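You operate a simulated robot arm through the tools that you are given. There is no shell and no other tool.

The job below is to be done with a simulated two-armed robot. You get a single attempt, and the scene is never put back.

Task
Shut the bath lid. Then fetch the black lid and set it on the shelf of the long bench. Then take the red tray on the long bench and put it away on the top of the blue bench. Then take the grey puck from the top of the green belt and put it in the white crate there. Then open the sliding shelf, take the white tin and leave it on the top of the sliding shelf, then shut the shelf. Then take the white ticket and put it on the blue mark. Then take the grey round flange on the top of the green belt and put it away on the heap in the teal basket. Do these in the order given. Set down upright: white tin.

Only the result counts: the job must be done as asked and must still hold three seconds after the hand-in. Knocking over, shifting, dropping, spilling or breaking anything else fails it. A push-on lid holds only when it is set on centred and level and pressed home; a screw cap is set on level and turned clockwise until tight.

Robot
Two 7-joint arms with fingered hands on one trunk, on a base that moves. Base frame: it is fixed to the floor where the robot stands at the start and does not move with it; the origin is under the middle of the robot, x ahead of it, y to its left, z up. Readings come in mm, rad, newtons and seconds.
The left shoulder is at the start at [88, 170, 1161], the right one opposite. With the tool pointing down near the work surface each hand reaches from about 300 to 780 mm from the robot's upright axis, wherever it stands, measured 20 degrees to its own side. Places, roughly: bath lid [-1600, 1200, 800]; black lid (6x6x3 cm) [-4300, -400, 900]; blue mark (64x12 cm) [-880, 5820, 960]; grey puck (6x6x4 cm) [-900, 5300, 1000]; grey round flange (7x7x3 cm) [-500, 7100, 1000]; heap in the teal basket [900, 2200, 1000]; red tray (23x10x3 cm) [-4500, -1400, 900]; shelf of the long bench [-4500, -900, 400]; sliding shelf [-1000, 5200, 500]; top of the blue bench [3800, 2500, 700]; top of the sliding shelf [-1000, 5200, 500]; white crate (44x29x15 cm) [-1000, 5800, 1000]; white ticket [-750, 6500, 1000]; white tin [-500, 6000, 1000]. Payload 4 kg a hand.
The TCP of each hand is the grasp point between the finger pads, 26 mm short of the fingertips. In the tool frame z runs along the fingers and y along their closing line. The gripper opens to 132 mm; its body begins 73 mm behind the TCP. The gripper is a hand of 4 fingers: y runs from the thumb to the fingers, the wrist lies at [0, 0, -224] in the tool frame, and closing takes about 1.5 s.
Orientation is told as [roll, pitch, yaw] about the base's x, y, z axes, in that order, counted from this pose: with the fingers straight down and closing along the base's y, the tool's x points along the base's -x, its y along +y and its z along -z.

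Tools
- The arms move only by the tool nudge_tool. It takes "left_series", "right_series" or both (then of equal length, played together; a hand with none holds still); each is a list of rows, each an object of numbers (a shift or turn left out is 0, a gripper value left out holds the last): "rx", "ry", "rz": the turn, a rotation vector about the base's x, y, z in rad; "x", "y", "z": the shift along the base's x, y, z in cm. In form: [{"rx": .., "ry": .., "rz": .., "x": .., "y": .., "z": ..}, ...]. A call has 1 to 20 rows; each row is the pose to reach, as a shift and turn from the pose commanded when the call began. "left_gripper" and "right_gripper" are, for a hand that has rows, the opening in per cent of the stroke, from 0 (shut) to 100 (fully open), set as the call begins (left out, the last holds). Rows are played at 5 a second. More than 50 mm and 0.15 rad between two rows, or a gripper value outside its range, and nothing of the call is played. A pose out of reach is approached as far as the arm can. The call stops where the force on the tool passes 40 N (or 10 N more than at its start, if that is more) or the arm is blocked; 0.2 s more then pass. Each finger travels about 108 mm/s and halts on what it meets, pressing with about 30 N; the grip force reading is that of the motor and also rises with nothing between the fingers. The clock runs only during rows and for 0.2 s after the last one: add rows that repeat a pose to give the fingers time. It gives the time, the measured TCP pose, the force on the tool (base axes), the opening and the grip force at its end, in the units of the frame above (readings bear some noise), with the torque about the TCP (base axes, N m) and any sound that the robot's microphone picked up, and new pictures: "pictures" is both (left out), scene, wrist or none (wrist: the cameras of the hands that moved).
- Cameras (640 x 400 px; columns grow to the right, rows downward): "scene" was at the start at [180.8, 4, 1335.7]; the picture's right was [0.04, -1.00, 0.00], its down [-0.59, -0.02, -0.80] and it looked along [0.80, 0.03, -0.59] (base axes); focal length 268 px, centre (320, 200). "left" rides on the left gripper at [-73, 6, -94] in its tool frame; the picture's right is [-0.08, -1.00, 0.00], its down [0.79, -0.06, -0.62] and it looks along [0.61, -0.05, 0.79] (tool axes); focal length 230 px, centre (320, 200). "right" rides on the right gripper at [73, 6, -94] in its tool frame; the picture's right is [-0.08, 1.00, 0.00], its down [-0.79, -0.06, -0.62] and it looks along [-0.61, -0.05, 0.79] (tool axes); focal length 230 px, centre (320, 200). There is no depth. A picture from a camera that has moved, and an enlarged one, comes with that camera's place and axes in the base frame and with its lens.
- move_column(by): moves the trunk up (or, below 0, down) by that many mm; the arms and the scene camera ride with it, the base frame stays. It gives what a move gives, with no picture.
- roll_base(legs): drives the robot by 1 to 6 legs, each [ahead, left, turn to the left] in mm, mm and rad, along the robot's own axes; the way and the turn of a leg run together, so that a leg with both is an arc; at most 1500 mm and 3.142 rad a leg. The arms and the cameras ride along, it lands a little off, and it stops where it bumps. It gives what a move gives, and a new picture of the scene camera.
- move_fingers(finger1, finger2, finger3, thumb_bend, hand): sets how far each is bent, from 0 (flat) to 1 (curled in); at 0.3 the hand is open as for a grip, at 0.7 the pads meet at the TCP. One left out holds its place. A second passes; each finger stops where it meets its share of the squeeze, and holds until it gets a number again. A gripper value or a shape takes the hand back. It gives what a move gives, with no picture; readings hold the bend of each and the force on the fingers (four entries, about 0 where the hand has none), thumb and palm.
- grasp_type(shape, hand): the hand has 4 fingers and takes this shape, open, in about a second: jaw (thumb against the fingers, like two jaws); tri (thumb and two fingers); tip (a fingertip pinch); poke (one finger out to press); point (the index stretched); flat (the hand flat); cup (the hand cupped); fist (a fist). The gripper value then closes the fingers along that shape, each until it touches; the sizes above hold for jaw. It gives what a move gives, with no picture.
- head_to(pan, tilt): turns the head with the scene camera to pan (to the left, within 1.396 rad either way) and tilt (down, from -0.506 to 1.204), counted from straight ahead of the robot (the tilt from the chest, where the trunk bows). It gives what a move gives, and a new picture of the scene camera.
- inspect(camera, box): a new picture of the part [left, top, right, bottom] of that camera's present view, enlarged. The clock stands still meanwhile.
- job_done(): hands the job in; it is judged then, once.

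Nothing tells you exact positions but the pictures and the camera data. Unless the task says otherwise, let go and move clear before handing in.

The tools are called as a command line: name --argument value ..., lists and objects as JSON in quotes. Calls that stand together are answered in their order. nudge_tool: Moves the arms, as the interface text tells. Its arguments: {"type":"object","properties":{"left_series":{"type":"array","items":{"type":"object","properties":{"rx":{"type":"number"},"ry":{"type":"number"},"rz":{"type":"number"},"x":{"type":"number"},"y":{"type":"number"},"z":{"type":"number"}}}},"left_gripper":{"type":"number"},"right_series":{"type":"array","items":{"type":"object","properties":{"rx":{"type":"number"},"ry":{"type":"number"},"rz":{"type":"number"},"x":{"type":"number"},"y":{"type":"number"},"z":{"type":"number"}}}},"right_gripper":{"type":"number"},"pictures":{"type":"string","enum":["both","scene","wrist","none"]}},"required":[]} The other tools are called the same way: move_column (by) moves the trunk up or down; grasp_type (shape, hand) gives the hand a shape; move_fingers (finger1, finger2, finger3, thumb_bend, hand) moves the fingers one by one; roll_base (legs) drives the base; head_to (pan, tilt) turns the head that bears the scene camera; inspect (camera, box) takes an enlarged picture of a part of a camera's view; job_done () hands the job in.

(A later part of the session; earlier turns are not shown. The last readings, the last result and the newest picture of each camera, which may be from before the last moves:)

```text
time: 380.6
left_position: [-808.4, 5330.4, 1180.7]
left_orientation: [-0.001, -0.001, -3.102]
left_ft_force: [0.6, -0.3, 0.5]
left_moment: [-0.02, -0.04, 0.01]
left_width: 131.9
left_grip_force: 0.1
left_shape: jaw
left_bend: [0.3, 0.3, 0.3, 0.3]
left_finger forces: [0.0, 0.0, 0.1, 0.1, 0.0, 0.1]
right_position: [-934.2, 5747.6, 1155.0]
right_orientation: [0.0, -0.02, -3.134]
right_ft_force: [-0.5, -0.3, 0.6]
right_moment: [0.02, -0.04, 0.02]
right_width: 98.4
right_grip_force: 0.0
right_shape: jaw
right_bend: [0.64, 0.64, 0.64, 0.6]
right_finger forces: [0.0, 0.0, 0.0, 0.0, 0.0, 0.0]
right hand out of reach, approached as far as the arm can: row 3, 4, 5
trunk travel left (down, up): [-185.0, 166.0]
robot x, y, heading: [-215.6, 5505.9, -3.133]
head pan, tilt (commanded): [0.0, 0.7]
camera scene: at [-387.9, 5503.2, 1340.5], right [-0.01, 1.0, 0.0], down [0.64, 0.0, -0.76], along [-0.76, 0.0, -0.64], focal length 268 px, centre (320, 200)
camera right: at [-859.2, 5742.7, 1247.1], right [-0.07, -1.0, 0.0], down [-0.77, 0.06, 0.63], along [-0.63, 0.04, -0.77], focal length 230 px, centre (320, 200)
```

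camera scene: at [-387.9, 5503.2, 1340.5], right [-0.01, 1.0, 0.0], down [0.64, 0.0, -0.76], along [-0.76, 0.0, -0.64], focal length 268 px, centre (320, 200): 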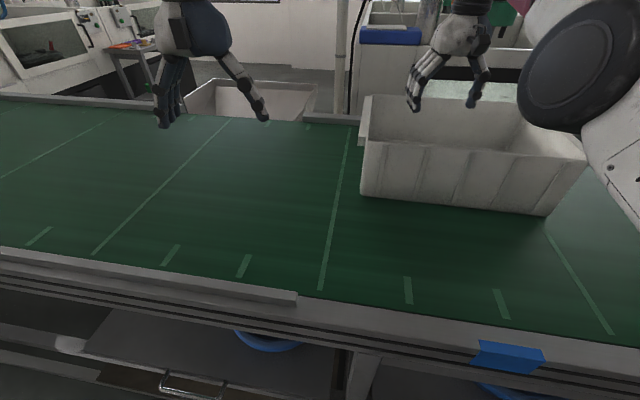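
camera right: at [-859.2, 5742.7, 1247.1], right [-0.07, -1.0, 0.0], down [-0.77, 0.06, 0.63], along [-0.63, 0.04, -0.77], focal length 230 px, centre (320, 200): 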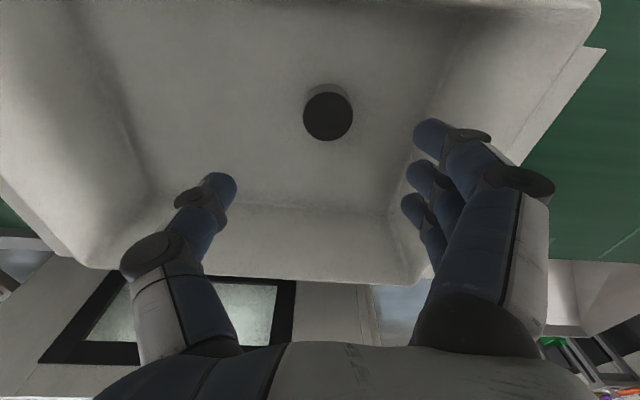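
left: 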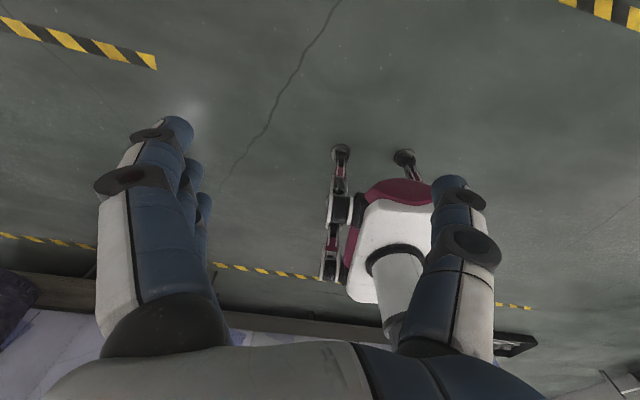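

The puck is in the crate. Next is the sliding shelf: I'll back away and look at its handle.

roll_base --legs '[[-450, 0, 0], [0, 300, 0], [0, 0, -0.15]]'

head_to --pan 0 --tilt 0.75

```text
time: 386.8
left_position: [-380.4, 5123.3, 1181.8]
left_orientation: [0.001, -0.001, 3.026]
left_ft_force: [-0.1, 0.0, 0.0]
left_moment: [-0.01, 0.01, 0.02]
left_width: 131.9
left_grip_force: 0.0
left_shape: jaw
left_bend: [0.3, 0.3, 0.3, 0.3]
left_finger forces: [0.1, 0.0, 0.0, 0.0, 0.0, 0.1]
right_position: [-442.3, 5554.9, 1155.0]
right_orientation: [0.001, -0.021, 2.995]
right_ft_force: [-0.3, 0.2, -0.5]
right_moment: [-0.01, 0.0, 0.0]
right_width: 98.9
right_grip_force: 0.1
right_shape: jaw
right_bend: [0.64, 0.64, 0.64, 0.6]
right_finger forces: [0.0, 0.0, 0.1, 0.1, 0.0, 0.1]
trunk travel left (down, up): [-185.0, 166.0]
robot x, y, heading: [234.3, 5200.2, 2.992]
head pan, tilt (commanded): [0.0, 0.7]
camera scene: at [61.2, 5229.9, 1340.6], right [0.15, 0.99, 0.0], down [0.64, -0.09, -0.76], along [-0.76, 0.11, -0.64], focal length 268 px, centre (320, 200)
```

scene: 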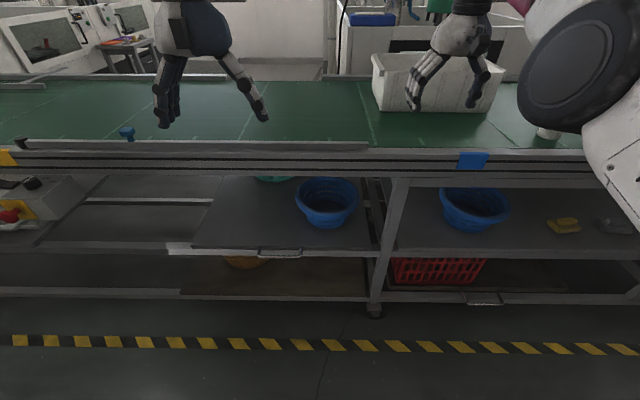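

```text
time: 387.4
left_position: [-380.0, 5122.6, 1179.9]
left_orientation: [0.0, -0.002, 3.028]
left_ft_force: [-0.2, -0.4, 0.6]
left_moment: [0.02, 0.01, 0.0]
left_width: 131.9
left_grip_force: 0.1
left_shape: jaw
left_bend: [0.3, 0.3, 0.3, 0.3]
left_finger forces: [0.1, 0.0, 0.0, 0.0, 0.0, 0.0]
right_position: [-441.8, 5554.7, 1156.4]
right_orientation: [-0.001, -0.02, 2.996]
right_ft_force: [0.0, 0.2, -0.4]
right_moment: [0.04, -0.02, 0.02]
right_width: 98.8
right_grip_force: 0.0
right_shape: jaw
right_bend: [0.64, 0.64, 0.64, 0.6]
right_finger forces: [0.0, 0.0, 0.0, 0.1, 0.0, 0.0]
trunk travel left (down, up): [-185.0, 166.0]
robot x, y, heading: [236.6, 5202.5, 2.994]
head pan, tilt (commanded): [0.0, 0.75]
camera scene: at [63.1, 5228.9, 1336.4], right [0.15, 0.99, 0.0], down [0.67, -0.1, -0.73], along [-0.72, 0.11, -0.68], focal length 268 px, centre (320, 200)
```

scene: 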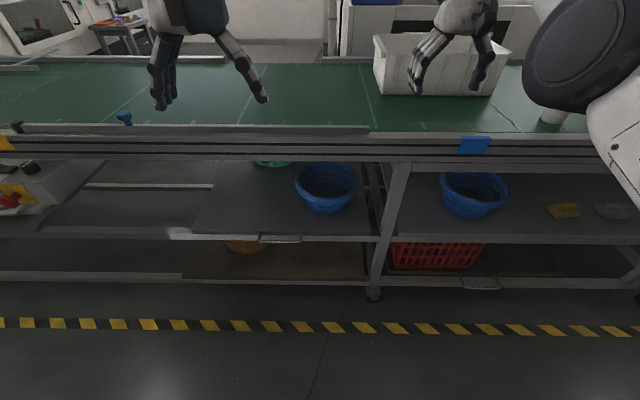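

Now I see the under-belt rack. The sliding shelf (with basins on it) has a handle near (-627, 5173, 500). Let me zoom in.

inspect --camera "scene" --box '[180, 140, 400, 278]'

inspect --camera "scene" --box '[380, 0, 640, 163]'

```text
2.90 times, centred on (290, 209) of scene
camera zoom: at [63.1, 5228.9, 1336.4], right [0.15, 0.99, 0.0], down [0.67, -0.1, -0.73], along [-0.72, 0.11, -0.68], focal length 778 px, centre (407, 174)
```

zoom: 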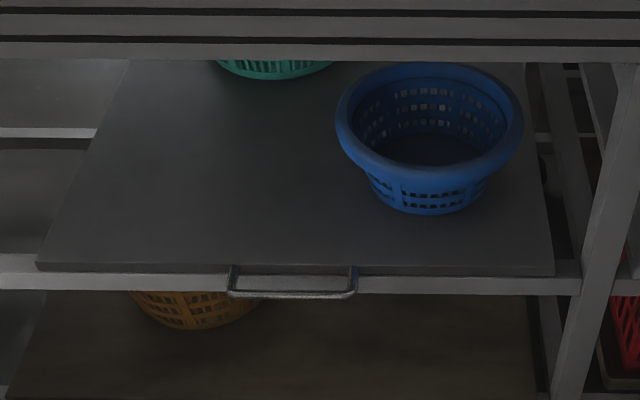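

```text
2.45 times, centred on (510, 82) of scene
camera zoom: at [63.1, 5228.9, 1336.4], right [0.15, 0.99, 0.0], down [0.67, -0.1, -0.73], along [-0.72, 0.11, -0.68], focal length 658 px, centre (-146, 491)
```

zoom: 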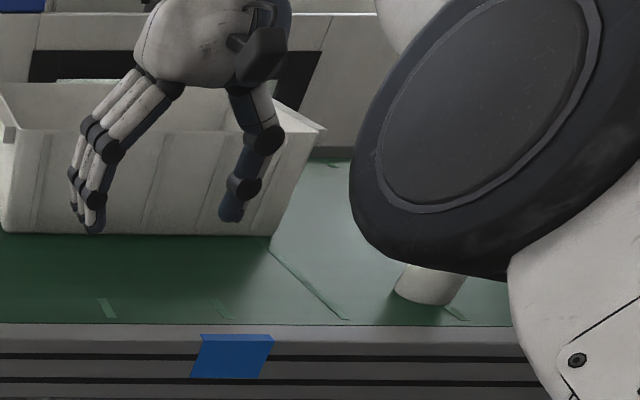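

The handle is a horizontal bar projecting from the shelf front, with a gap behind it. I'll position the robot with the hand in front of the belt, then lower the right hand with fingers turned so they can hook behind the bar.

roll_base --legs '[[100, 323, 0]]'

nudge_tool --right_series '[{"x": 4.5, "y": -1.5, "rz": -0.14}, {"x": 9, "y": -3, "rz": -0.28}, {"x": 13.5, "y": -4.5, "rz": -0.42}, {"x": 18, "y": -6, "z": -1, "rz": -0.56}, {"x": 20, "y": -7, "z": -5, "rz": -0.7}, {"x": 20, "y": -8, "z": -9.5, "rz": -0.84}, {"x": 20, "y": -8, "z": -14, "rz": -0.98}, {"x": 20, "y": -8, "z": -18.5, "rz": -1.12}, {"x": 20, "y": -8, "z": -23, "rz": -1.26}, {"x": 20, "y": -8, "z": -27.5, "rz": -1.4}, {"x": 20, "y": -8, "z": -32, "rz": -1.54}]' --right_gripper 100

```text
time: 390.8
left_position: [-525.4, 4817.9, 1179.9]
left_orientation: [0.001, -0.001, 3.03]
left_ft_force: [0.1, -0.4, -0.2]
left_moment: [0.03, -0.02, 0.02]
left_width: 131.9
left_grip_force: 0.1
left_shape: jaw
left_bend: [0.3, 0.3, 0.3, 0.3]
left_finger forces: [0.0, 0.0, 0.0, 0.0, 0.1, 0.0]
right_position: [-588.6, 5248.0, 1155.5]
right_orientation: [-0.001, -0.02, 2.997]
right_ft_force: [-0.6, -1.1, 0.4]
right_moment: [0.0, 0.0, 0.02]
right_width: 98.5
right_grip_force: 0.0
right_shape: jaw
right_bend: [0.64, 0.64, 0.64, 0.6]
right_finger forces: [0.0, 0.0, 0.1, 0.0, 0.0, 0.0]
trunk travel left (down, up): [-185.0, 166.0]
robot x, y, heading: [84.6, 4900.8, 2.993]
head pan, tilt (commanded): [0.0, 0.75]
camera scene: at [-83.0, 4923.7, 1336.4], right [0.15, 0.99, 0.0], down [0.67, -0.1, -0.73], along [-0.72, 0.11, -0.68], focal length 268 px, centre (320, 200)
```

scene: 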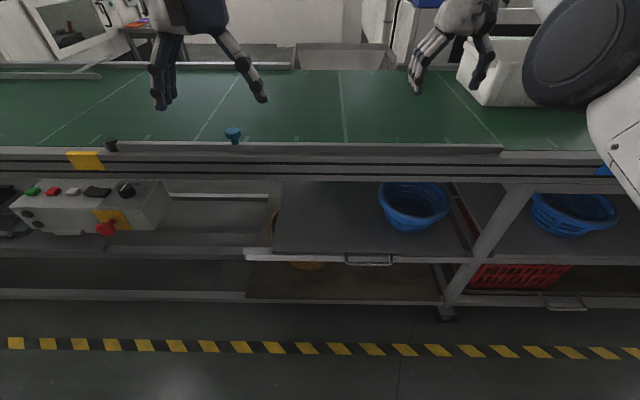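

```text
time: 392.7
left_position: [-525.4, 4818.1, 1179.2]
left_orientation: [0.0, -0.001, 3.028]
left_ft_force: [-0.7, 0.8, -0.8]
left_moment: [0.02, -0.07, 0.03]
left_width: 132.0
left_grip_force: 0.1
left_shape: jaw
left_bend: [0.3, 0.3, 0.3, 0.3]
left_finger forces: [0.0, 0.0, 0.1, 0.0, 0.1, 0.0]
right_position: [-627.7, 5171.2, 973.8]
right_orientation: [0.022, -0.026, 1.814]
right_ft_force: [11.7, -1.4, 20.5]
right_moment: [-0.8, 1.03, 0.53]
right_width: 131.5
right_grip_force: 0.1
right_shape: jaw
right_bend: [0.33, 0.31, 0.31, 0.3]
right_finger forces: [17.0, 2.7, 0.4, 0.1, 0.1, 0.0]
right hand out of reach, approached as far as the arm can: row 1, 2, 3, 4, 5, 6, 7, 8, 9
trunk travel left (down, up): [-185.0, 166.0]
robot x, y, heading: [84.0, 4897.7, 2.996]
head pan, tilt (commanded): [0.0, 0.75]
stopped in row 9 (right hand): the force on the tool passed its limit at 85 N (the readings are from after the stop); the commanded pose is now the measured one
camera scene: at [-82.1, 4923.4, 1336.7], right [0.15, 0.99, 0.0], down [0.67, -0.1, -0.73], along [-0.72, 0.11, -0.68], focal length 268 px, centre (320, 200)
camera right: at [-612.4, 5097.3, 1065.1], right [-0.99, -0.16, 0.02], down [-0.11, 0.76, 0.63], along [-0.12, 0.62, -0.77], focal length 230 px, centre (320, 200)
```

scene: 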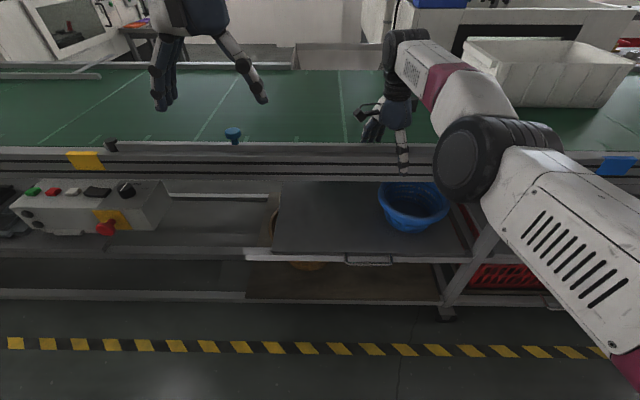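
right: 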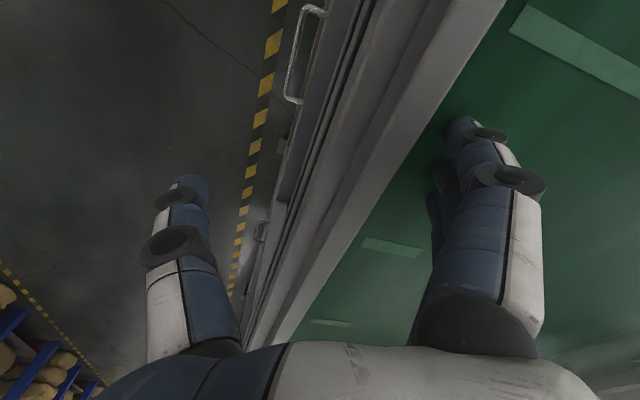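

The arm got stuck near its limit and the fingers touched the belt edge. I'll lift straight up first to relieve it.

nudge_tool --right_series '[{"z": 3}, {"z": 6}]' --pictures "none"

nudge_tool --right_series '[{"x": 3, "z": 2}, {"x": 6, "z": 4}, {"x": 10, "z": 4}, {"x": 14, "z": 4}]'

```text
time: 393.3
left_position: [-526.6, 4818.2, 1180.1]
left_orientation: [0.0, 0.0, 3.028]
left_ft_force: [0.3, 0.3, -0.2]
left_moment: [0.02, 0.03, 0.02]
left_width: 132.2
left_grip_force: 0.0
left_shape: jaw
left_bend: [0.3, 0.3, 0.3, 0.3]
left_finger forces: [0.0, 0.0, 0.0, 0.0, 0.0, 0.1]
right_position: [-622.9, 5171.6, 1029.8]
right_orientation: [0.017, -0.025, 1.813]
right_ft_force: [-0.2, -0.3, 0.3]
right_moment: [-0.03, 0.04, -0.02]
right_width: 131.9
right_grip_force: 0.0
right_shape: jaw
right_bend: [0.3, 0.3, 0.3, 0.3]
right_finger forces: [0.0, 0.1, 0.0, 0.0, 0.0, 0.0]
right hand out of reach, approached as far as the arm can: row 2
trunk travel left (down, up): [-185.0, 166.0]
robot x, y, heading: [86.6, 4897.4, 2.994]
head pan, tilt (commanded): [0.0, 0.75]
```

```text
time: 394.3
left_position: [-525.4, 4818.1, 1179.7]
left_orientation: [-0.001, 0.001, 3.026]
left_ft_force: [-0.8, 0.0, 0.3]
left_moment: [-0.02, 0.04, -0.03]
left_width: 132.0
left_grip_force: 0.0
left_shape: jaw
left_bend: [0.3, 0.3, 0.3, 0.3]
left_finger forces: [0.1, 0.0, 0.1, 0.0, 0.0, 0.0]
right_position: [-612.0, 5174.2, 1088.6]
right_orientation: [0.016, -0.024, 1.814]
right_ft_force: [0.0, -1.2, 0.6]
right_moment: [-0.01, 0.01, 0.01]
right_width: 132.0
right_grip_force: 0.1
right_shape: jaw
right_bend: [0.3, 0.3, 0.3, 0.3]
right_finger forces: [0.0, 0.0, 0.0, 0.1, 0.0, 0.1]
right hand out of reach, approached as far as the arm can: row 1, 2, 3, 4
trunk travel left (down, up): [-185.0, 166.0]
robot x, y, heading: [83.4, 4899.8, 2.995]
head pan, tilt (commanded): [0.0, 0.75]
camera scene: at [-82.8, 4924.0, 1336.4], right [0.15, 0.99, 0.0], down [0.67, -0.1, -0.73], along [-0.72, 0.11, -0.68], focal length 268 px, centre (320, 200)
camera right: at [-597.6, 5100.1, 1181.4], right [-0.99, -0.16, 0.02], down [-0.12, 0.76, 0.63], along [-0.12, 0.62, -0.77], focal length 230 px, centre (320, 200)
```

scene: 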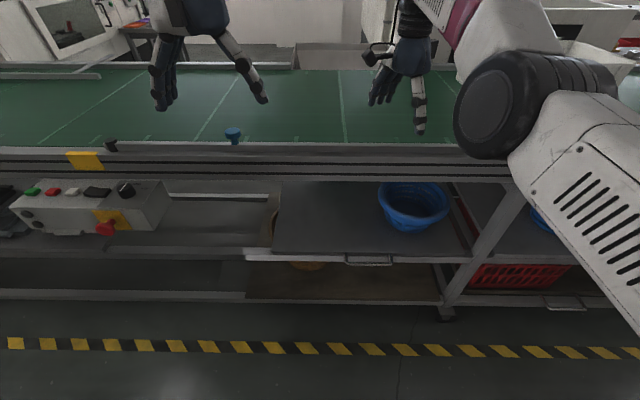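
right: 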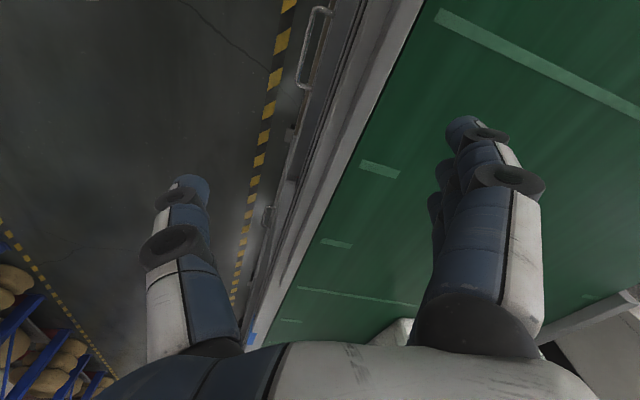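

With this wrist turn the arm cannot come closer. I'll rotate the hand back to its natural yaw first.

nudge_tool --right_series '[{"rz": 0.14}, {"rz": 0.28}, {"rz": 0.42}, {"rz": 0.56}, {"rz": 0.7}, {"rz": 0.84}, {"rz": 0.98}, {"rz": 1.12}, {"rz": 1.2}, {"rz": 1.2}]' --pictures "none"

```text
time: 396.5
left_position: [-523.8, 4818.5, 1178.3]
left_orientation: [0.0, 0.001, 3.027]
left_ft_force: [-0.3, 0.2, -0.1]
left_moment: [0.0, -0.02, 0.0]
left_width: 131.8
left_grip_force: 0.1
left_shape: jaw
left_bend: [0.3, 0.3, 0.3, 0.3]
left_finger forces: [0.0, 0.0, 0.1, 0.0, 0.1, 0.1]
right_position: [-612.7, 5176.3, 1087.2]
right_orientation: [0.014, -0.023, 3.014]
right_ft_force: [0.4, -0.4, -0.8]
right_moment: [0.0, 0.0, -0.02]
right_width: 131.9
right_grip_force: 0.1
right_shape: jaw
right_bend: [0.3, 0.3, 0.3, 0.3]
right_finger forces: [0.1, 0.1, 0.0, 0.1, 0.2, 0.1]
trunk travel left (down, up): [-185.0, 166.0]
robot x, y, heading: [83.7, 4899.8, 2.993]
head pan, tilt (commanded): [0.0, 0.75]
```

nudge_tool --right_series '[{"x": 4}, {"x": 8}, {"x": 12}, {"x": 16}]' --pictures "none"

nudge_tool --right_series '[{"rz": 0.14}, {"rz": 0.28}, {"rz": 0.42}, {"rz": 0.56}, {"rz": 0.7}, {"rz": 0.84}, {"rz": 0.98}, {"rz": 1.12}, {"rz": 1.26}, {"rz": 1.4}, {"rz": 1.53}]'

```text
time: 397.5
left_position: [-525.8, 4817.5, 1180.2]
left_orientation: [0.0, -0.001, 3.028]
left_ft_force: [0.5, 0.2, 0.3]
left_moment: [-0.03, 0.01, 0.01]
left_width: 131.9
left_grip_force: 0.0
left_shape: jaw
left_bend: [0.3, 0.3, 0.3, 0.3]
left_finger forces: [0.0, 0.1, 0.0, 0.1, 0.1, 0.0]
right_position: [-606.3, 5182.5, 1115.9]
right_orientation: [0.02, -0.022, 3.013]
right_ft_force: [-0.4, -0.8, 0.2]
right_moment: [-0.02, 0.01, -0.02]
right_width: 132.0
right_grip_force: 0.1
right_shape: jaw
right_bend: [0.3, 0.3, 0.3, 0.3]
right_finger forces: [0.0, 0.0, 0.0, 0.1, 0.1, 0.1]
right hand out of reach, approached as far as the arm can: row 1, 2, 3, 4
trunk travel left (down, up): [-185.0, 166.0]
robot x, y, heading: [86.2, 4898.7, 2.989]
head pan, tilt (commanded): [0.0, 0.75]
```

```text
time: 399.9
left_position: [-525.7, 4817.9, 1180.3]
left_orientation: [-0.001, -0.003, 3.028]
left_ft_force: [-0.4, -0.2, 0.0]
left_moment: [0.01, 0.01, 0.0]
left_width: 131.7
left_grip_force: 0.0
left_shape: jaw
left_bend: [0.3, 0.3, 0.3, 0.3]
left_finger forces: [0.0, 0.1, 0.1, 0.1, 0.1, 0.1]
right_position: [-596.7, 5180.0, 1116.1]
right_orientation: [0.021, -0.024, -1.741]
right_ft_force: [0.0, 0.5, 0.6]
right_moment: [0.0, -0.01, 0.02]
right_width: 131.8
right_grip_force: 0.0
right_shape: jaw
right_bend: [0.3, 0.3, 0.3, 0.3]
right_finger forces: [0.0, 0.1, 0.0, 0.0, 0.1, 0.0]
right hand out of reach, approached as far as the arm can: row 11
trunk travel left (down, up): [-185.0, 166.0]
robot x, y, heading: [83.0, 4898.2, 2.998]
head pan, tilt (commanded): [0.0, 0.75]
camera scene: at [-82.0, 4923.9, 1336.6], right [0.15, 0.99, 0.0], down [0.67, -0.1, -0.73], along [-0.72, 0.11, -0.68], focal length 268 px, centre (320, 200)
camera right: at [-579.7, 5253.1, 1207.5], right [0.97, -0.24, 0.02], down [-0.2, -0.75, 0.63], along [-0.14, -0.62, -0.77], focal length 230 px, centre (320, 200)
```

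scene: 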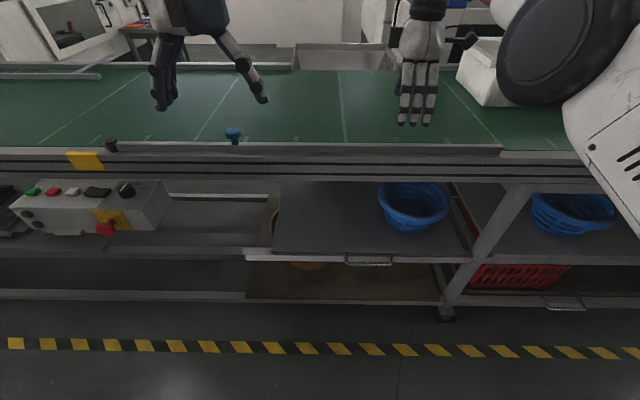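
right: 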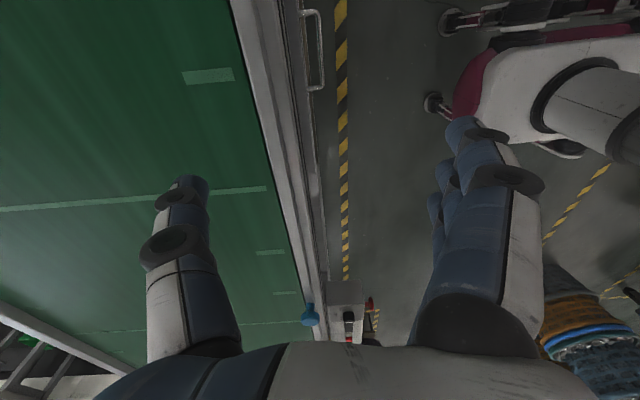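

The arm resists coming inward here. I'll try moving it outward to the right and back to a neutral pose.

nudge_tool --right_series '[{"rz": -0.14, "y": 2}, {"rz": -0.28, "y": 4}, {"rz": -0.42, "y": 6}, {"rz": -0.56, "y": 8}, {"rz": -0.7, "y": 10}, {"rz": -0.84, "y": 12}, {"rz": -0.98, "y": 14}, {"rz": -1.12, "y": 15}, {"rz": -1.26, "y": 15}, {"rz": -1.4, "y": 15}, {"rz": -1.5, "y": 15}]' --pictures "none"

nudge_tool --right_series '[{"x": 2, "z": -2}, {"x": 4, "z": -4}, {"x": 6, "z": -6}]'

```text
time: 402.3
left_position: [-526.0, 4818.2, 1179.7]
left_orientation: [-0.002, -0.001, 3.028]
left_ft_force: [-0.1, 0.4, 0.0]
left_moment: [-0.01, 0.01, 0.01]
left_width: 131.9
left_grip_force: 0.1
left_shape: jaw
left_bend: [0.3, 0.3, 0.3, 0.3]
left_finger forces: [0.1, 0.0, 0.0, 0.0, 0.0, 0.0]
right_position: [-582.3, 5331.4, 1113.6]
right_orientation: [0.014, -0.025, 3.041]
right_ft_force: [0.1, 0.6, -0.5]
right_moment: [0.0, 0.04, 0.01]
right_width: 132.0
right_grip_force: 0.1
right_shape: jaw
right_bend: [0.3, 0.3, 0.3, 0.3]
right_finger forces: [0.0, 0.0, 0.0, 0.1, 0.0, 0.0]
right hand out of reach, approached as far as the arm can: row 4, 5, 6, 7, 8, 9, 10, 11
trunk travel left (down, up): [-185.0, 166.0]
robot x, y, heading: [86.9, 4899.1, 2.995]
head pan, tilt (commanded): [0.0, 0.75]
```

```text
time: 403.1
left_position: [-526.7, 4817.7, 1179.7]
left_orientation: [0.001, -0.001, 3.028]
left_ft_force: [-0.7, 0.3, -0.2]
left_moment: [-0.02, 0.02, 0.02]
left_width: 131.9
left_grip_force: 0.1
left_shape: jaw
left_bend: [0.3, 0.3, 0.3, 0.3]
left_finger forces: [0.0, 0.0, 0.1, 0.0, 0.0, 0.0]
right_position: [-585.2, 5350.3, 1067.9]
right_orientation: [0.017, -0.024, 3.042]
right_ft_force: [0.4, -0.4, -0.2]
right_moment: [0.01, 0.01, 0.0]
right_width: 132.0
right_grip_force: 0.1
right_shape: jaw
right_bend: [0.3, 0.3, 0.3, 0.3]
right_finger forces: [0.0, 0.1, 0.1, 0.0, 0.1, 0.0]
right hand out of reach, approached as far as the arm can: row 1, 2, 3
trunk travel left (down, up): [-185.0, 166.0]
robot x, y, heading: [84.0, 4902.1, 2.996]
head pan, tilt (commanded): [0.0, 0.75]
camera scene: at [-83.4, 4924.4, 1336.2], right [0.15, 0.99, 0.0], down [0.68, -0.1, -0.73], along [-0.72, 0.11, -0.68], focal length 268 px, centre (320, 200)
camera right: at [-510.2, 5339.6, 1159.2], right [-0.18, -0.98, 0.02], down [-0.76, 0.15, 0.63], along [-0.63, 0.1, -0.77], focal length 230 px, centre (320, 200)
```

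scene: 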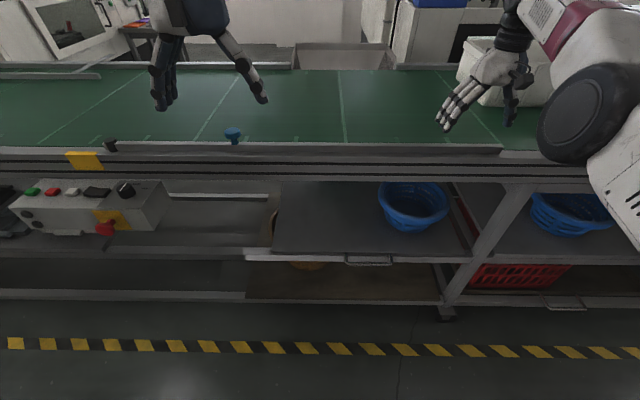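
right: 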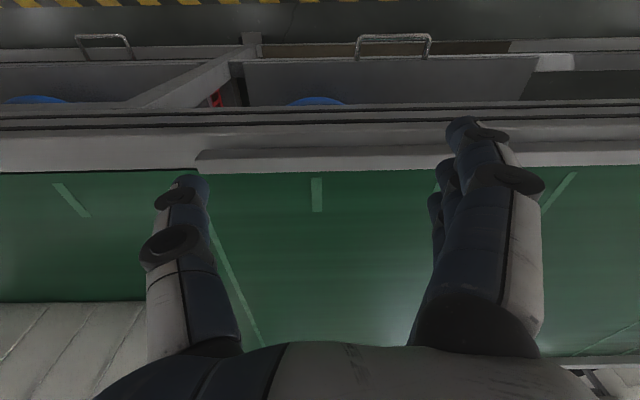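

The arm seems stuck in an awkward configuration. I'll try a tilt combined with the inward motion to free it.

nudge_tool --right_series '[{"x": 1, "z": 2, "ry": 0.12}, {"x": 2, "z": 4, "ry": 0.24}, {"x": 4, "z": 6, "ry": 0.36}, {"x": 6, "z": 8, "ry": 0.45}, {"x": 9, "z": 8, "ry": 0.45}, {"x": 12, "z": 8, "ry": 0.45}]' --pictures "scene"

```text
time: 404.5
left_position: [-524.7, 4817.2, 1181.2]
left_orientation: [0.0, -0.002, 3.028]
left_ft_force: [0.6, -0.2, 0.8]
left_moment: [-0.01, 0.04, 0.01]
left_width: 131.7
left_grip_force: 0.1
left_shape: jaw
left_bend: [0.3, 0.3, 0.3, 0.3]
left_finger forces: [0.1, 0.1, 0.1, 0.1, 0.0, 0.1]
right_position: [-615.8, 5419.7, 1206.7]
right_orientation: [0.065, -0.469, 3.032]
right_ft_force: [0.3, 0.2, -0.7]
right_moment: [-0.03, 0.01, -0.03]
right_width: 131.9
right_grip_force: 0.0
right_shape: jaw
right_bend: [0.3, 0.3, 0.3, 0.3]
right_finger forces: [0.0, 0.0, 0.1, 0.0, 0.1, 0.0]
right hand out of reach, approached as far as the arm can: row 1, 2, 3, 4, 5, 6
trunk travel left (down, up): [-185.0, 166.0]
robot x, y, heading: [84.8, 4898.9, 2.998]
head pan, tilt (commanded): [0.0, 0.75]
camera scene: at [-81.7, 4924.5, 1336.7], right [0.15, 0.99, 0.0], down [0.67, -0.1, -0.73], along [-0.72, 0.11, -0.68], focal length 268 px, centre (320, 200)
```

scene: 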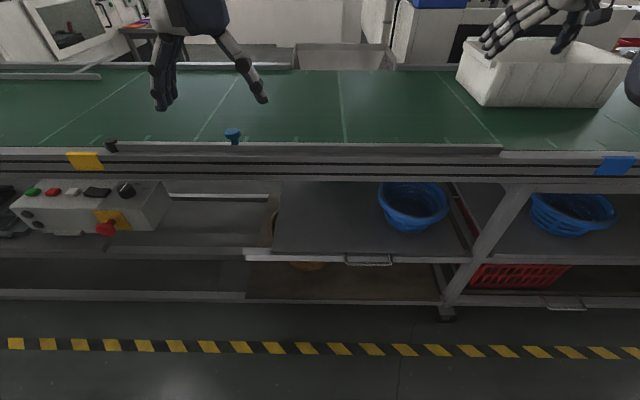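

I'll look at the right arm's posture directly.

head_to --pan -0.9 --tilt 0.2

```text
time: 405.7
left_position: [-525.6, 4819.1, 1179.3]
left_orientation: [0.0, 0.0, 3.027]
left_ft_force: [-0.1, 0.1, 0.1]
left_moment: [0.01, 0.01, -0.01]
left_width: 131.6
left_grip_force: 0.1
left_shape: jaw
left_bend: [0.3, 0.3, 0.3, 0.3]
left_finger forces: [0.0, 0.0, 0.1, 0.1, 0.1, 0.0]
right_position: [-618.6, 5418.9, 1206.1]
right_orientation: [0.067, -0.468, 3.032]
right_ft_force: [0.9, 0.3, -0.2]
right_moment: [-0.01, 0.01, 0.0]
right_width: 132.1
right_grip_force: 0.0
right_shape: jaw
right_bend: [0.3, 0.3, 0.3, 0.3]
right_finger forces: [0.0, 0.0, 0.0, 0.0, 0.0, 0.0]
trunk travel left (down, up): [-185.0, 166.0]
robot x, y, heading: [88.3, 4899.2, 2.998]
head pan, tilt (commanded): [-0.901, 0.201]
camera scene: at [-47.7, 4992.6, 1386.0], right [0.87, 0.5, 0.0], down [0.1, -0.17, -0.98], along [-0.49, 0.85, -0.2], focal length 268 px, centre (320, 200)
```

scene: 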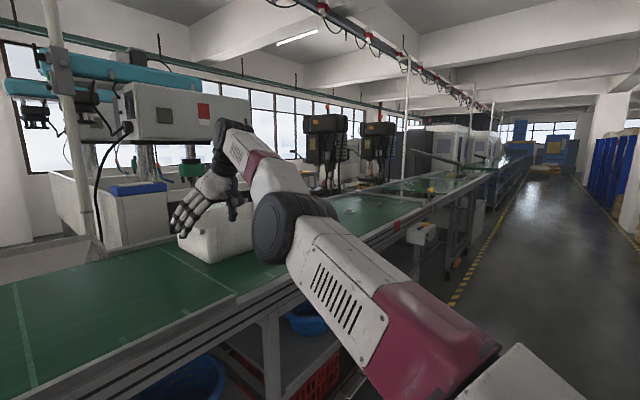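

The elbow has dropped low with the forearm pointing up, folding the wrist. I'll unfold it by pointing the hand more forward.

nudge_tool --right_series '[{"ry": 0.12}, {"ry": 0.24}, {"ry": 0.36}, {"ry": 0.48}, {"ry": 0.6}, {"ry": 0.72}]' --pictures "scene"

```text
time: 407.1
left_position: [-525.8, 4818.5, 1178.9]
left_orientation: [0.0, -0.001, 3.028]
left_ft_force: [0.3, 0.1, -0.3]
left_moment: [-0.04, -0.01, -0.01]
left_width: 131.7
left_grip_force: 0.1
left_shape: jaw
left_bend: [0.3, 0.3, 0.3, 0.3]
left_finger forces: [0.0, 0.0, 0.0, 0.1, 0.1, 0.0]
right_position: [-719.1, 5485.2, 1236.0]
right_orientation: [0.26, -1.184, 2.878]
right_ft_force: [0.1, -0.1, 0.1]
right_moment: [0.02, -0.01, 0.01]
right_width: 132.1
right_grip_force: 0.0
right_shape: jaw
right_bend: [0.3, 0.3, 0.3, 0.3]
right_finger forces: [0.1, 0.0, 0.0, 0.0, 0.1, 0.0]
right hand out of reach, approached as far as the arm can: row 1, 2, 3, 4, 5, 6
trunk travel left (down, up): [-185.0, 166.0]
robot x, y, heading: [86.0, 4897.4, 2.994]
head pan, tilt (commanded): [-0.901, 0.201]
camera scene: at [-48.0, 4993.1, 1385.9], right [0.87, 0.5, 0.0], down [0.1, -0.17, -0.98], along [-0.49, 0.85, -0.2], focal length 268 px, centre (320, 200)
```

scene: 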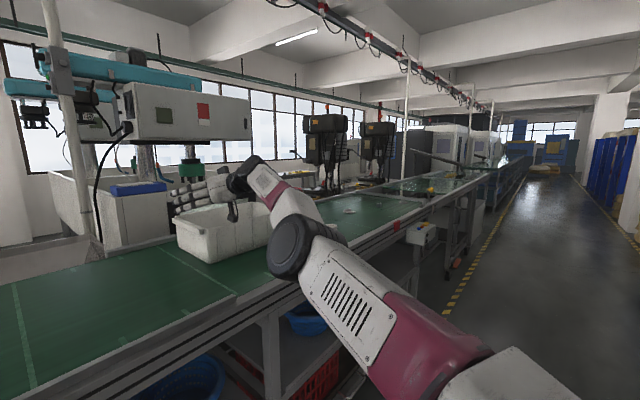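

I'll back away from the belt to get free space, then lower the arm in front to force the elbow back into a normal configuration.

roll_base --legs '[[-550, 0, 0]]'

nudge_tool --right_series '[{"z": -4, "ry": -0.1}, {"z": -8, "ry": -0.2}, {"z": -12, "ry": -0.3}, {"z": -16, "ry": -0.4}, {"z": -20, "ry": -0.5}, {"z": -24, "ry": -0.6}, {"z": -28, "ry": -0.7}, {"z": -32, "ry": -0.8}, {"z": -36, "ry": -0.9}, {"z": -40, "ry": -1.0}]' --pictures "scene"

```text
time: 410.3
left_position: [17.7, 4734.8, 1178.3]
left_orientation: [0.0, 0.0, 3.034]
left_ft_force: [0.8, 0.1, 0.4]
left_moment: [0.04, 0.02, 0.04]
left_width: 132.1
left_grip_force: 0.1
left_shape: jaw
left_bend: [0.3, 0.3, 0.3, 0.3]
left_finger forces: [0.0, 0.0, 0.0, 0.0, 0.0, 0.1]
right_position: [-177.4, 5400.6, 1235.3]
right_orientation: [0.261, -1.18, 2.885]
right_ft_force: [-0.5, 0.5, 0.3]
right_moment: [-0.03, -0.01, -0.06]
right_width: 132.0
right_grip_force: 0.0
right_shape: jaw
right_bend: [0.3, 0.3, 0.3, 0.3]
right_finger forces: [0.0, 0.0, 0.0, 0.0, 0.0, 0.1]
trunk travel left (down, up): [-185.0, 166.0]
robot x, y, heading: [626.5, 4818.7, 3.001]
head pan, tilt (commanded): [-0.901, 0.201]
camera scene: at [495.3, 4913.2, 1386.0], right [0.86, 0.5, 0.0], down [0.1, -0.17, -0.98], along [-0.49, 0.85, -0.2], focal length 268 px, centre (320, 200)
```

scene: 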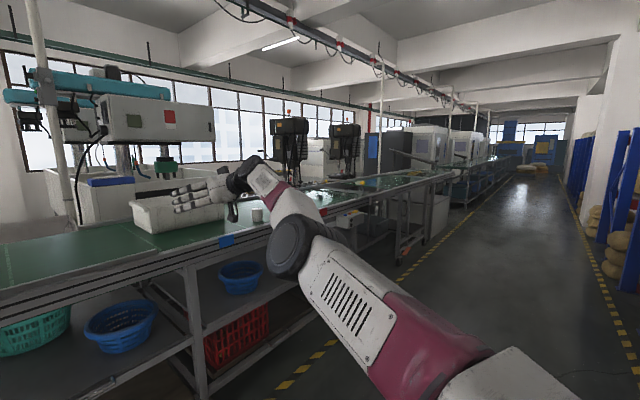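

```text
time: 412.5
left_position: [16.5, 4733.8, 1178.8]
left_orientation: [-0.002, 0.0, 3.033]
left_ft_force: [-0.2, -0.1, 0.2]
left_moment: [0.04, 0.0, 0.0]
left_width: 131.8
left_grip_force: 0.1
left_shape: jaw
left_bend: [0.3, 0.3, 0.3, 0.3]
left_finger forces: [0.1, 0.0, 0.0, 0.0, 0.0, 0.0]
right_position: [-69.0, 5300.1, 869.1]
right_orientation: [0.039, -0.2, 3.042]
right_ft_force: [-0.1, 0.2, -0.2]
right_moment: [0.01, 0.01, -0.02]
right_width: 132.1
right_grip_force: 0.0
right_shape: jaw
right_bend: [0.3, 0.3, 0.3, 0.3]
right_finger forces: [0.0, 0.0, 0.1, 0.1, 0.1, 0.0]
right hand out of reach, approached as far as the arm can: row 1, 2, 3, 4, 5, 6, 7, 8, 9, 10
trunk travel left (down, up): [-185.0, 166.0]
robot x, y, heading: [624.4, 4818.5, 3.003]
head pan, tilt (commanded): [-0.901, 0.201]
camera scene: at [494.2, 4911.1, 1386.2], right [0.86, 0.5, 0.0], down [0.1, -0.17, -0.98], along [-0.49, 0.85, -0.2], focal length 268 px, centre (320, 200)
```

scene: 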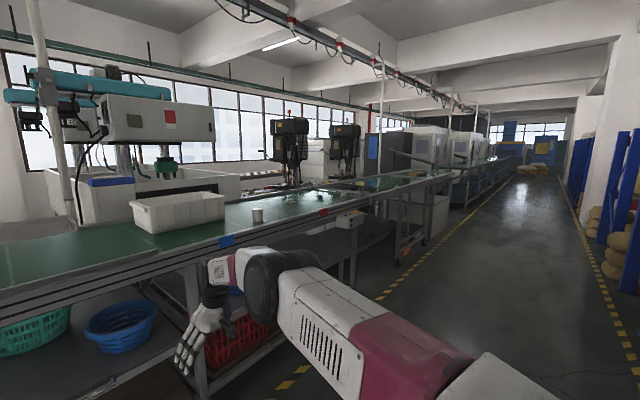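

The forearm now points down. Continue lowering, then draw the hand inward.

nudge_tool --right_series '[{"z": -4, "ry": -0.05}, {"z": -8, "ry": -0.1}, {"z": -12, "ry": -0.15}, {"z": -16, "ry": -0.2}, {"z": -20, "ry": -0.2}, {"z": -20, "x": 4, "ry": -0.2}, {"z": -20, "x": 8, "y": -2, "ry": -0.2}, {"z": -20, "x": 12, "y": -4, "ry": -0.2}]' --pictures "scene"

```text
time: 414.3
left_position: [17.2, 4735.5, 1178.3]
left_orientation: [0.001, -0.001, 3.034]
left_ft_force: [0.1, 0.2, -0.3]
left_moment: [0.0, 0.0, 0.01]
left_width: 131.9
left_grip_force: 0.1
left_shape: jaw
left_bend: [0.3, 0.3, 0.3, 0.3]
left_finger forces: [0.1, 0.0, 0.0, 0.1, 0.0, 0.0]
right_position: [24.9, 5272.5, 659.7]
right_orientation: [0.02, 0.009, 3.043]
right_ft_force: [1.1, 0.2, 0.2]
right_moment: [-0.01, 0.0, -0.02]
right_width: 131.8
right_grip_force: 0.0
right_shape: jaw
right_bend: [0.3, 0.3, 0.3, 0.3]
right_finger forces: [0.1, 0.1, 0.0, 0.0, 0.0, 0.1]
right hand out of reach, approached as far as the arm can: row 1, 2, 3, 4, 5, 6, 7, 8
trunk travel left (down, up): [-185.0, 166.0]
robot x, y, heading: [624.1, 4820.0, 2.999]
head pan, tilt (commanded): [-0.901, 0.201]
camera scene: at [495.0, 4913.0, 1386.1], right [0.86, 0.5, 0.0], down [0.1, -0.17, -0.98], along [-0.49, 0.85, -0.2], focal length 268 px, centre (320, 200)
```

scene: 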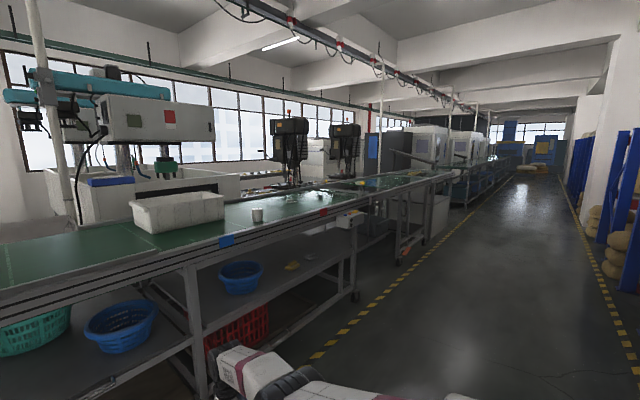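

nudge_tool --right_series '[{"x": 2.4, "y": -4}, {"x": 4.8, "y": -8}, {"x": 7.2, "y": -12}, {"x": 9.5, "y": -15.8}]' --pictures "none"

head_to --pan -0.2 --tilt 0.9

```text
time: 415.3
left_position: [17.1, 4735.7, 1179.6]
left_orientation: [0.0, 0.0, 3.032]
left_ft_force: [0.4, 0.0, 0.4]
left_moment: [-0.01, -0.03, 0.02]
left_width: 132.0
left_grip_force: 0.1
left_shape: jaw
left_bend: [0.3, 0.3, 0.3, 0.3]
left_finger forces: [0.1, 0.0, 0.0, 0.1, 0.0, 0.0]
right_position: [21.9, 5130.2, 602.0]
right_orientation: [0.018, 0.008, 3.044]
right_ft_force: [0.1, 0.0, -0.2]
right_moment: [-0.01, 0.02, 0.0]
right_width: 132.0
right_grip_force: 0.1
right_shape: jaw
right_bend: [0.3, 0.3, 0.3, 0.3]
right_finger forces: [0.1, 0.0, 0.0, 0.1, 0.0, 0.0]
right hand out of reach, approached as far as the arm can: row 1, 2, 3, 4
trunk travel left (down, up): [-185.0, 166.0]
robot x, y, heading: [628.6, 4822.2, 2.998]
head pan, tilt (commanded): [-0.901, 0.201]
```

```text
time: 416.4
left_position: [18.2, 4736.0, 1179.6]
left_orientation: [0.0, 0.0, 3.033]
left_ft_force: [-0.4, -0.2, -0.4]
left_moment: [0.02, 0.03, 0.0]
left_width: 131.7
left_grip_force: 0.0
left_shape: jaw
left_bend: [0.3, 0.3, 0.3, 0.3]
left_finger forces: [0.1, 0.0, 0.1, 0.0, 0.0, 0.1]
right_position: [21.0, 5131.4, 603.0]
right_orientation: [0.022, 0.01, 3.046]
right_ft_force: [0.4, 0.1, -0.3]
right_moment: [-0.03, -0.01, -0.03]
right_width: 131.9
right_grip_force: 0.1
right_shape: jaw
right_bend: [0.3, 0.3, 0.3, 0.3]
right_finger forces: [0.1, 0.0, 0.0, 0.1, 0.1, 0.0]
trunk travel left (down, up): [-185.0, 166.0]
robot x, y, heading: [627.2, 4821.7, 2.997]
head pan, tilt (commanded): [-0.201, 0.901]
camera scene: at [470.8, 4858.2, 1324.5], right [0.34, 0.94, 0.0], down [0.74, -0.26, -0.62], along [-0.59, 0.21, -0.78], focal length 268 px, centre (320, 200)
```

scene: 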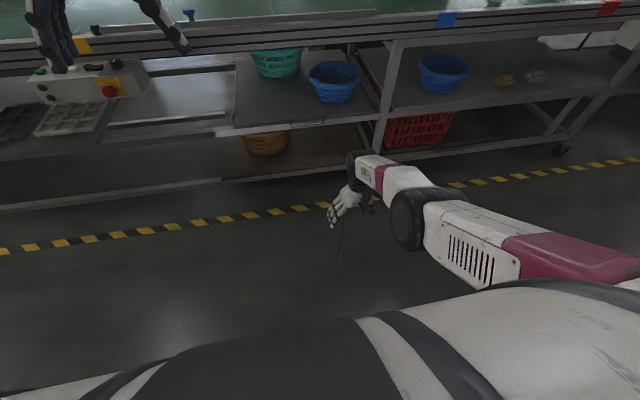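

The right arm is stuck fully straight (singular). I'll swing the hand sideways toward the robot's left to get the elbow to bend.

nudge_tool --right_series '[{"y": -4.5, "x": 1}, {"y": -9, "x": 2}, {"y": -13.5, "x": 4}, {"y": -18, "x": 6}, {"y": -22, "x": 8}, {"y": -26, "x": 10}, {"y": -30, "x": 12}]' --pictures "scene"

```text
time: 418.2
left_position: [17.8, 4736.1, 1180.0]
left_orientation: [0.0, 0.001, 3.033]
left_ft_force: [-0.1, -0.8, 0.2]
left_moment: [-0.03, 0.01, 0.03]
left_width: 131.8
left_grip_force: 0.0
left_shape: jaw
left_bend: [0.3, 0.3, 0.3, 0.3]
left_finger forces: [0.0, 0.0, 0.1, 0.0, 0.0, 0.0]
right_position: [84.4, 5000.0, 531.3]
right_orientation: [-0.224, -0.027, 3.073]
right_ft_force: [0.6, 0.6, 0.3]
right_moment: [-0.01, 0.0, -0.01]
right_width: 132.0
right_grip_force: 0.0
right_shape: jaw
right_bend: [0.3, 0.3, 0.3, 0.3]
right_finger forces: [0.0, 0.0, 0.0, 0.0, 0.0, 0.0]
right hand out of reach, approached as far as the arm can: row 1, 2, 3, 4, 5, 6, 7
trunk travel left (down, up): [-185.0, 166.0]
robot x, y, heading: [626.5, 4819.2, 2.999]
head pan, tilt (commanded): [-0.201, 0.901]
stopped in row 7 (right hand): the arm was blocked; the commanded pose is now the measured one
camera scene: at [470.8, 4858.1, 1324.5], right [0.34, 0.94, 0.0], down [0.74, -0.26, -0.62], along [-0.59, 0.21, -0.78], focal length 268 px, centre (320, 200)
```

scene: 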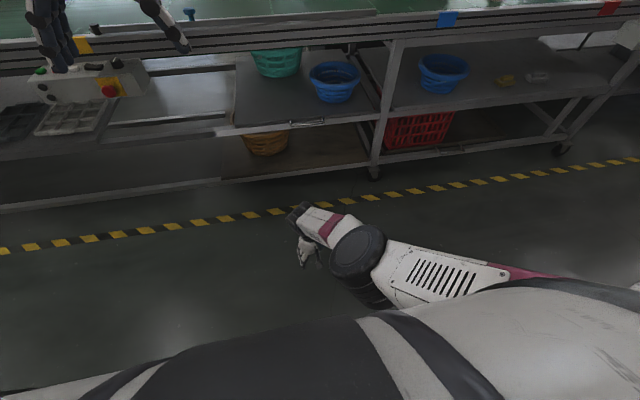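

Blocked by its own torso. I'll raise the hand to chest height and try to come inward there.

nudge_tool --right_series '[{"z": 4, "rx": 0.04, "y": 1}, {"z": 8.5, "rx": 0.08, "y": 2}, {"z": 13, "rx": 0.12, "y": 3}, {"z": 17.5, "rx": 0.16, "y": 4}, {"z": 22, "rx": 0.2, "y": 5}, {"z": 26.5, "rx": 0.22, "y": 6}, {"z": 31, "rx": 0.22, "y": 7}, {"z": 35.5, "rx": 0.22, "y": 8}, {"z": 40, "rx": 0.22, "y": 9}]' --pictures "scene"

```text
time: 420.4
left_position: [16.2, 4735.9, 1178.5]
left_orientation: [0.002, 0.003, 3.032]
left_ft_force: [-0.2, -0.2, 0.4]
left_moment: [0.0, -0.05, -0.02]
left_width: 132.1
left_grip_force: 0.1
left_shape: jaw
left_bend: [0.3, 0.3, 0.3, 0.3]
left_finger forces: [0.0, 0.0, 0.0, 0.0, 0.0, 0.0]
right_position: [-55.8, 5063.3, 880.4]
right_orientation: [-0.464, -0.024, 2.987]
right_ft_force: [-0.2, -0.1, -1.1]
right_moment: [-0.02, -0.01, 0.0]
right_width: 131.8
right_grip_force: 0.1
right_shape: jaw
right_bend: [0.3, 0.3, 0.3, 0.3]
right_finger forces: [0.0, 0.0, 0.1, 0.0, 0.1, 0.0]
right hand out of reach, approached as far as the arm can: row 1, 2, 3, 4, 5, 6, 7, 8, 9
trunk travel left (down, up): [-185.0, 166.0]
robot x, y, heading: [626.8, 4821.7, 3.006]
head pan, tilt (commanded): [-0.201, 0.901]
stopped in row 9 (right hand): the arm was blocked; the commanded pose is now the measured one
camera scene: at [470.1, 4858.6, 1324.2], right [0.34, 0.94, 0.0], down [0.74, -0.26, -0.62], along [-0.58, 0.21, -0.78], focal length 268 px, centre (320, 200)
```

scene: 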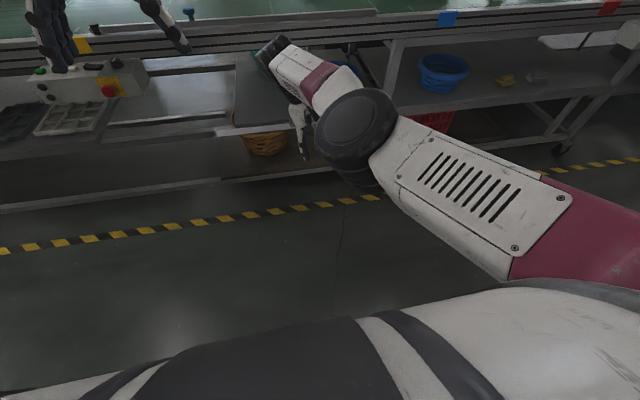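

I'll try coming inward from this slightly bent posture, restoring the hand's roll along the way.

nudge_tool --right_series '[{"x": 3, "rx": -0.05}, {"x": 6, "rx": -0.1}, {"x": 9, "rx": -0.15}, {"x": 12, "rx": -0.2}, {"x": 15, "rx": -0.25}]' --pictures "scene"

```text
time: 421.6
left_position: [17.6, 4734.5, 1179.3]
left_orientation: [-0.002, -0.001, 3.034]
left_ft_force: [0.1, 0.2, 0.1]
left_moment: [0.06, 0.02, 0.01]
left_width: 132.0
left_grip_force: 0.1
left_shape: jaw
left_bend: [0.3, 0.3, 0.3, 0.3]
left_finger forces: [0.0, 0.0, 0.1, 0.0, 0.0, 0.1]
right_position: [-58.0, 5024.4, 875.4]
right_orientation: [-0.24, 0.016, 2.989]
right_ft_force: [-0.2, -1.4, -0.4]
right_moment: [0.01, 0.0, 0.01]
right_width: 131.8
right_grip_force: 0.2
right_shape: jaw
right_bend: [0.3, 0.3, 0.3, 0.3]
right_finger forces: [0.0, 0.0, 0.0, 0.0, 0.0, 0.0]
right hand out of reach, approached as far as the arm can: row 1, 2, 3, 4, 5
trunk travel left (down, up): [-185.0, 166.0]
robot x, y, heading: [628.2, 4820.2, 2.996]
head pan, tilt (commanded): [-0.201, 0.901]
camera scene: at [471.2, 4857.0, 1324.6], right [0.34, 0.94, 0.0], down [0.74, -0.26, -0.62], along [-0.59, 0.21, -0.78], focal length 268 px, centre (320, 200)
```

scene: 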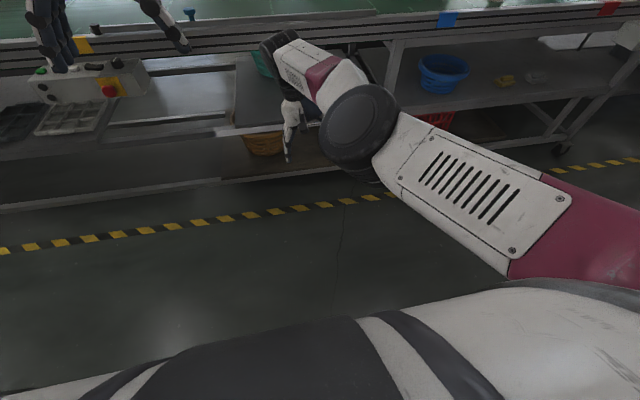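

I'll rotate the hand about the arm's axis (fingers outward) to roll the upper arm, which should let the elbow bend outward.

nudge_tool --right_series '[{"rx": 0.14, "z": 1}, {"rx": 0.28, "z": 2}, {"rx": 0.42, "z": 3}, {"rx": 0.56, "z": 4}, {"rx": 0.7, "z": 5}, {"rx": 0.84, "z": 6}, {"rx": 0.98, "z": 7}, {"rx": 1.12, "z": 8}, {"rx": 1.25, "z": 9}]' --pictures "none"

nudge_tool --right_series '[{"x": 3}, {"x": 6}, {"x": 9}, {"x": 12}, {"x": 15}]' --pictures "scene"

```text
time: 423.8
left_position: [17.7, 4736.2, 1179.3]
left_orientation: [-0.001, 0.0, 3.033]
left_ft_force: [0.1, -0.8, 0.8]
left_moment: [0.02, -0.01, 0.0]
left_width: 131.8
left_grip_force: 0.1
left_shape: jaw
left_bend: [0.3, 0.3, 0.3, 0.3]
left_finger forces: [0.0, 0.1, 0.0, 0.0, 0.0, 0.0]
right_position: [-6.9, 5174.9, 966.6]
right_orientation: [-1.488, -0.137, 2.962]
right_ft_force: [-0.2, -0.2, 0.1]
right_moment: [-0.03, 0.02, -0.03]
right_width: 132.1
right_grip_force: 0.1
right_shape: jaw
right_bend: [0.3, 0.3, 0.3, 0.3]
right_finger forces: [0.0, 0.1, 0.0, 0.0, 0.1, 0.0]
right hand out of reach, approached as far as the arm can: row 2, 3, 4, 5, 6, 7, 8, 9
trunk travel left (down, up): [-185.0, 166.0]
robot x, y, heading: [629.2, 4816.9, 3.002]
head pan, tilt (commanded): [-0.201, 0.901]
stopped in row 9 (right hand): the arm was blocked; the commanded pose is now the measured one
```

```text
time: 425.2
left_position: [17.4, 4737.4, 1180.0]
left_orientation: [0.0, -0.001, 3.032]
left_ft_force: [0.6, 0.3, -0.5]
left_moment: [-0.06, -0.01, -0.01]
left_width: 131.9
left_grip_force: 0.0
left_shape: jaw
left_bend: [0.3, 0.3, 0.3, 0.3]
left_finger forces: [0.1, 0.0, 0.1, 0.1, 0.0, 0.1]
right_position: [14.8, 5180.3, 932.9]
right_orientation: [-1.498, -0.147, 2.915]
right_ft_force: [-0.3, 0.7, 0.5]
right_moment: [-0.01, 0.0, -0.01]
right_width: 131.9
right_grip_force: 0.0
right_shape: jaw
right_bend: [0.3, 0.3, 0.3, 0.3]
right_finger forces: [0.0, 0.0, 0.0, 0.1, 0.0, 0.1]
right hand out of reach, approached as far as the arm can: row 1, 2, 3, 4, 5
trunk travel left (down, up): [-185.0, 166.0]
robot x, y, heading: [626.7, 4819.5, 3.001]
head pan, tilt (commanded): [-0.201, 0.901]
stopped in row 5 (right hand): the arm was blocked; the commanded pose is now the measured one
camera scene: at [471.0, 4858.6, 1324.5], right [0.34, 0.94, 0.0], down [0.74, -0.26, -0.62], along [-0.58, 0.21, -0.78], focal length 268 px, centre (320, 200)
```

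scene: 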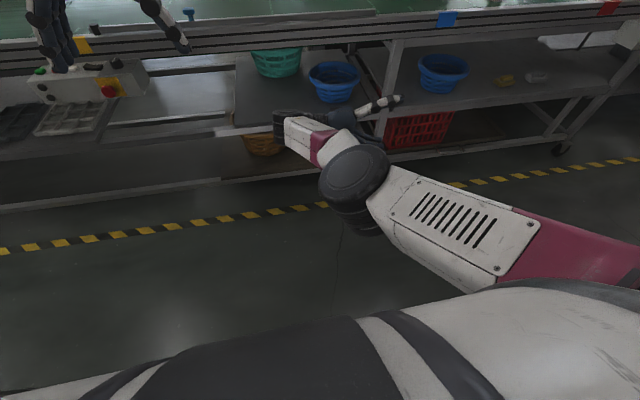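

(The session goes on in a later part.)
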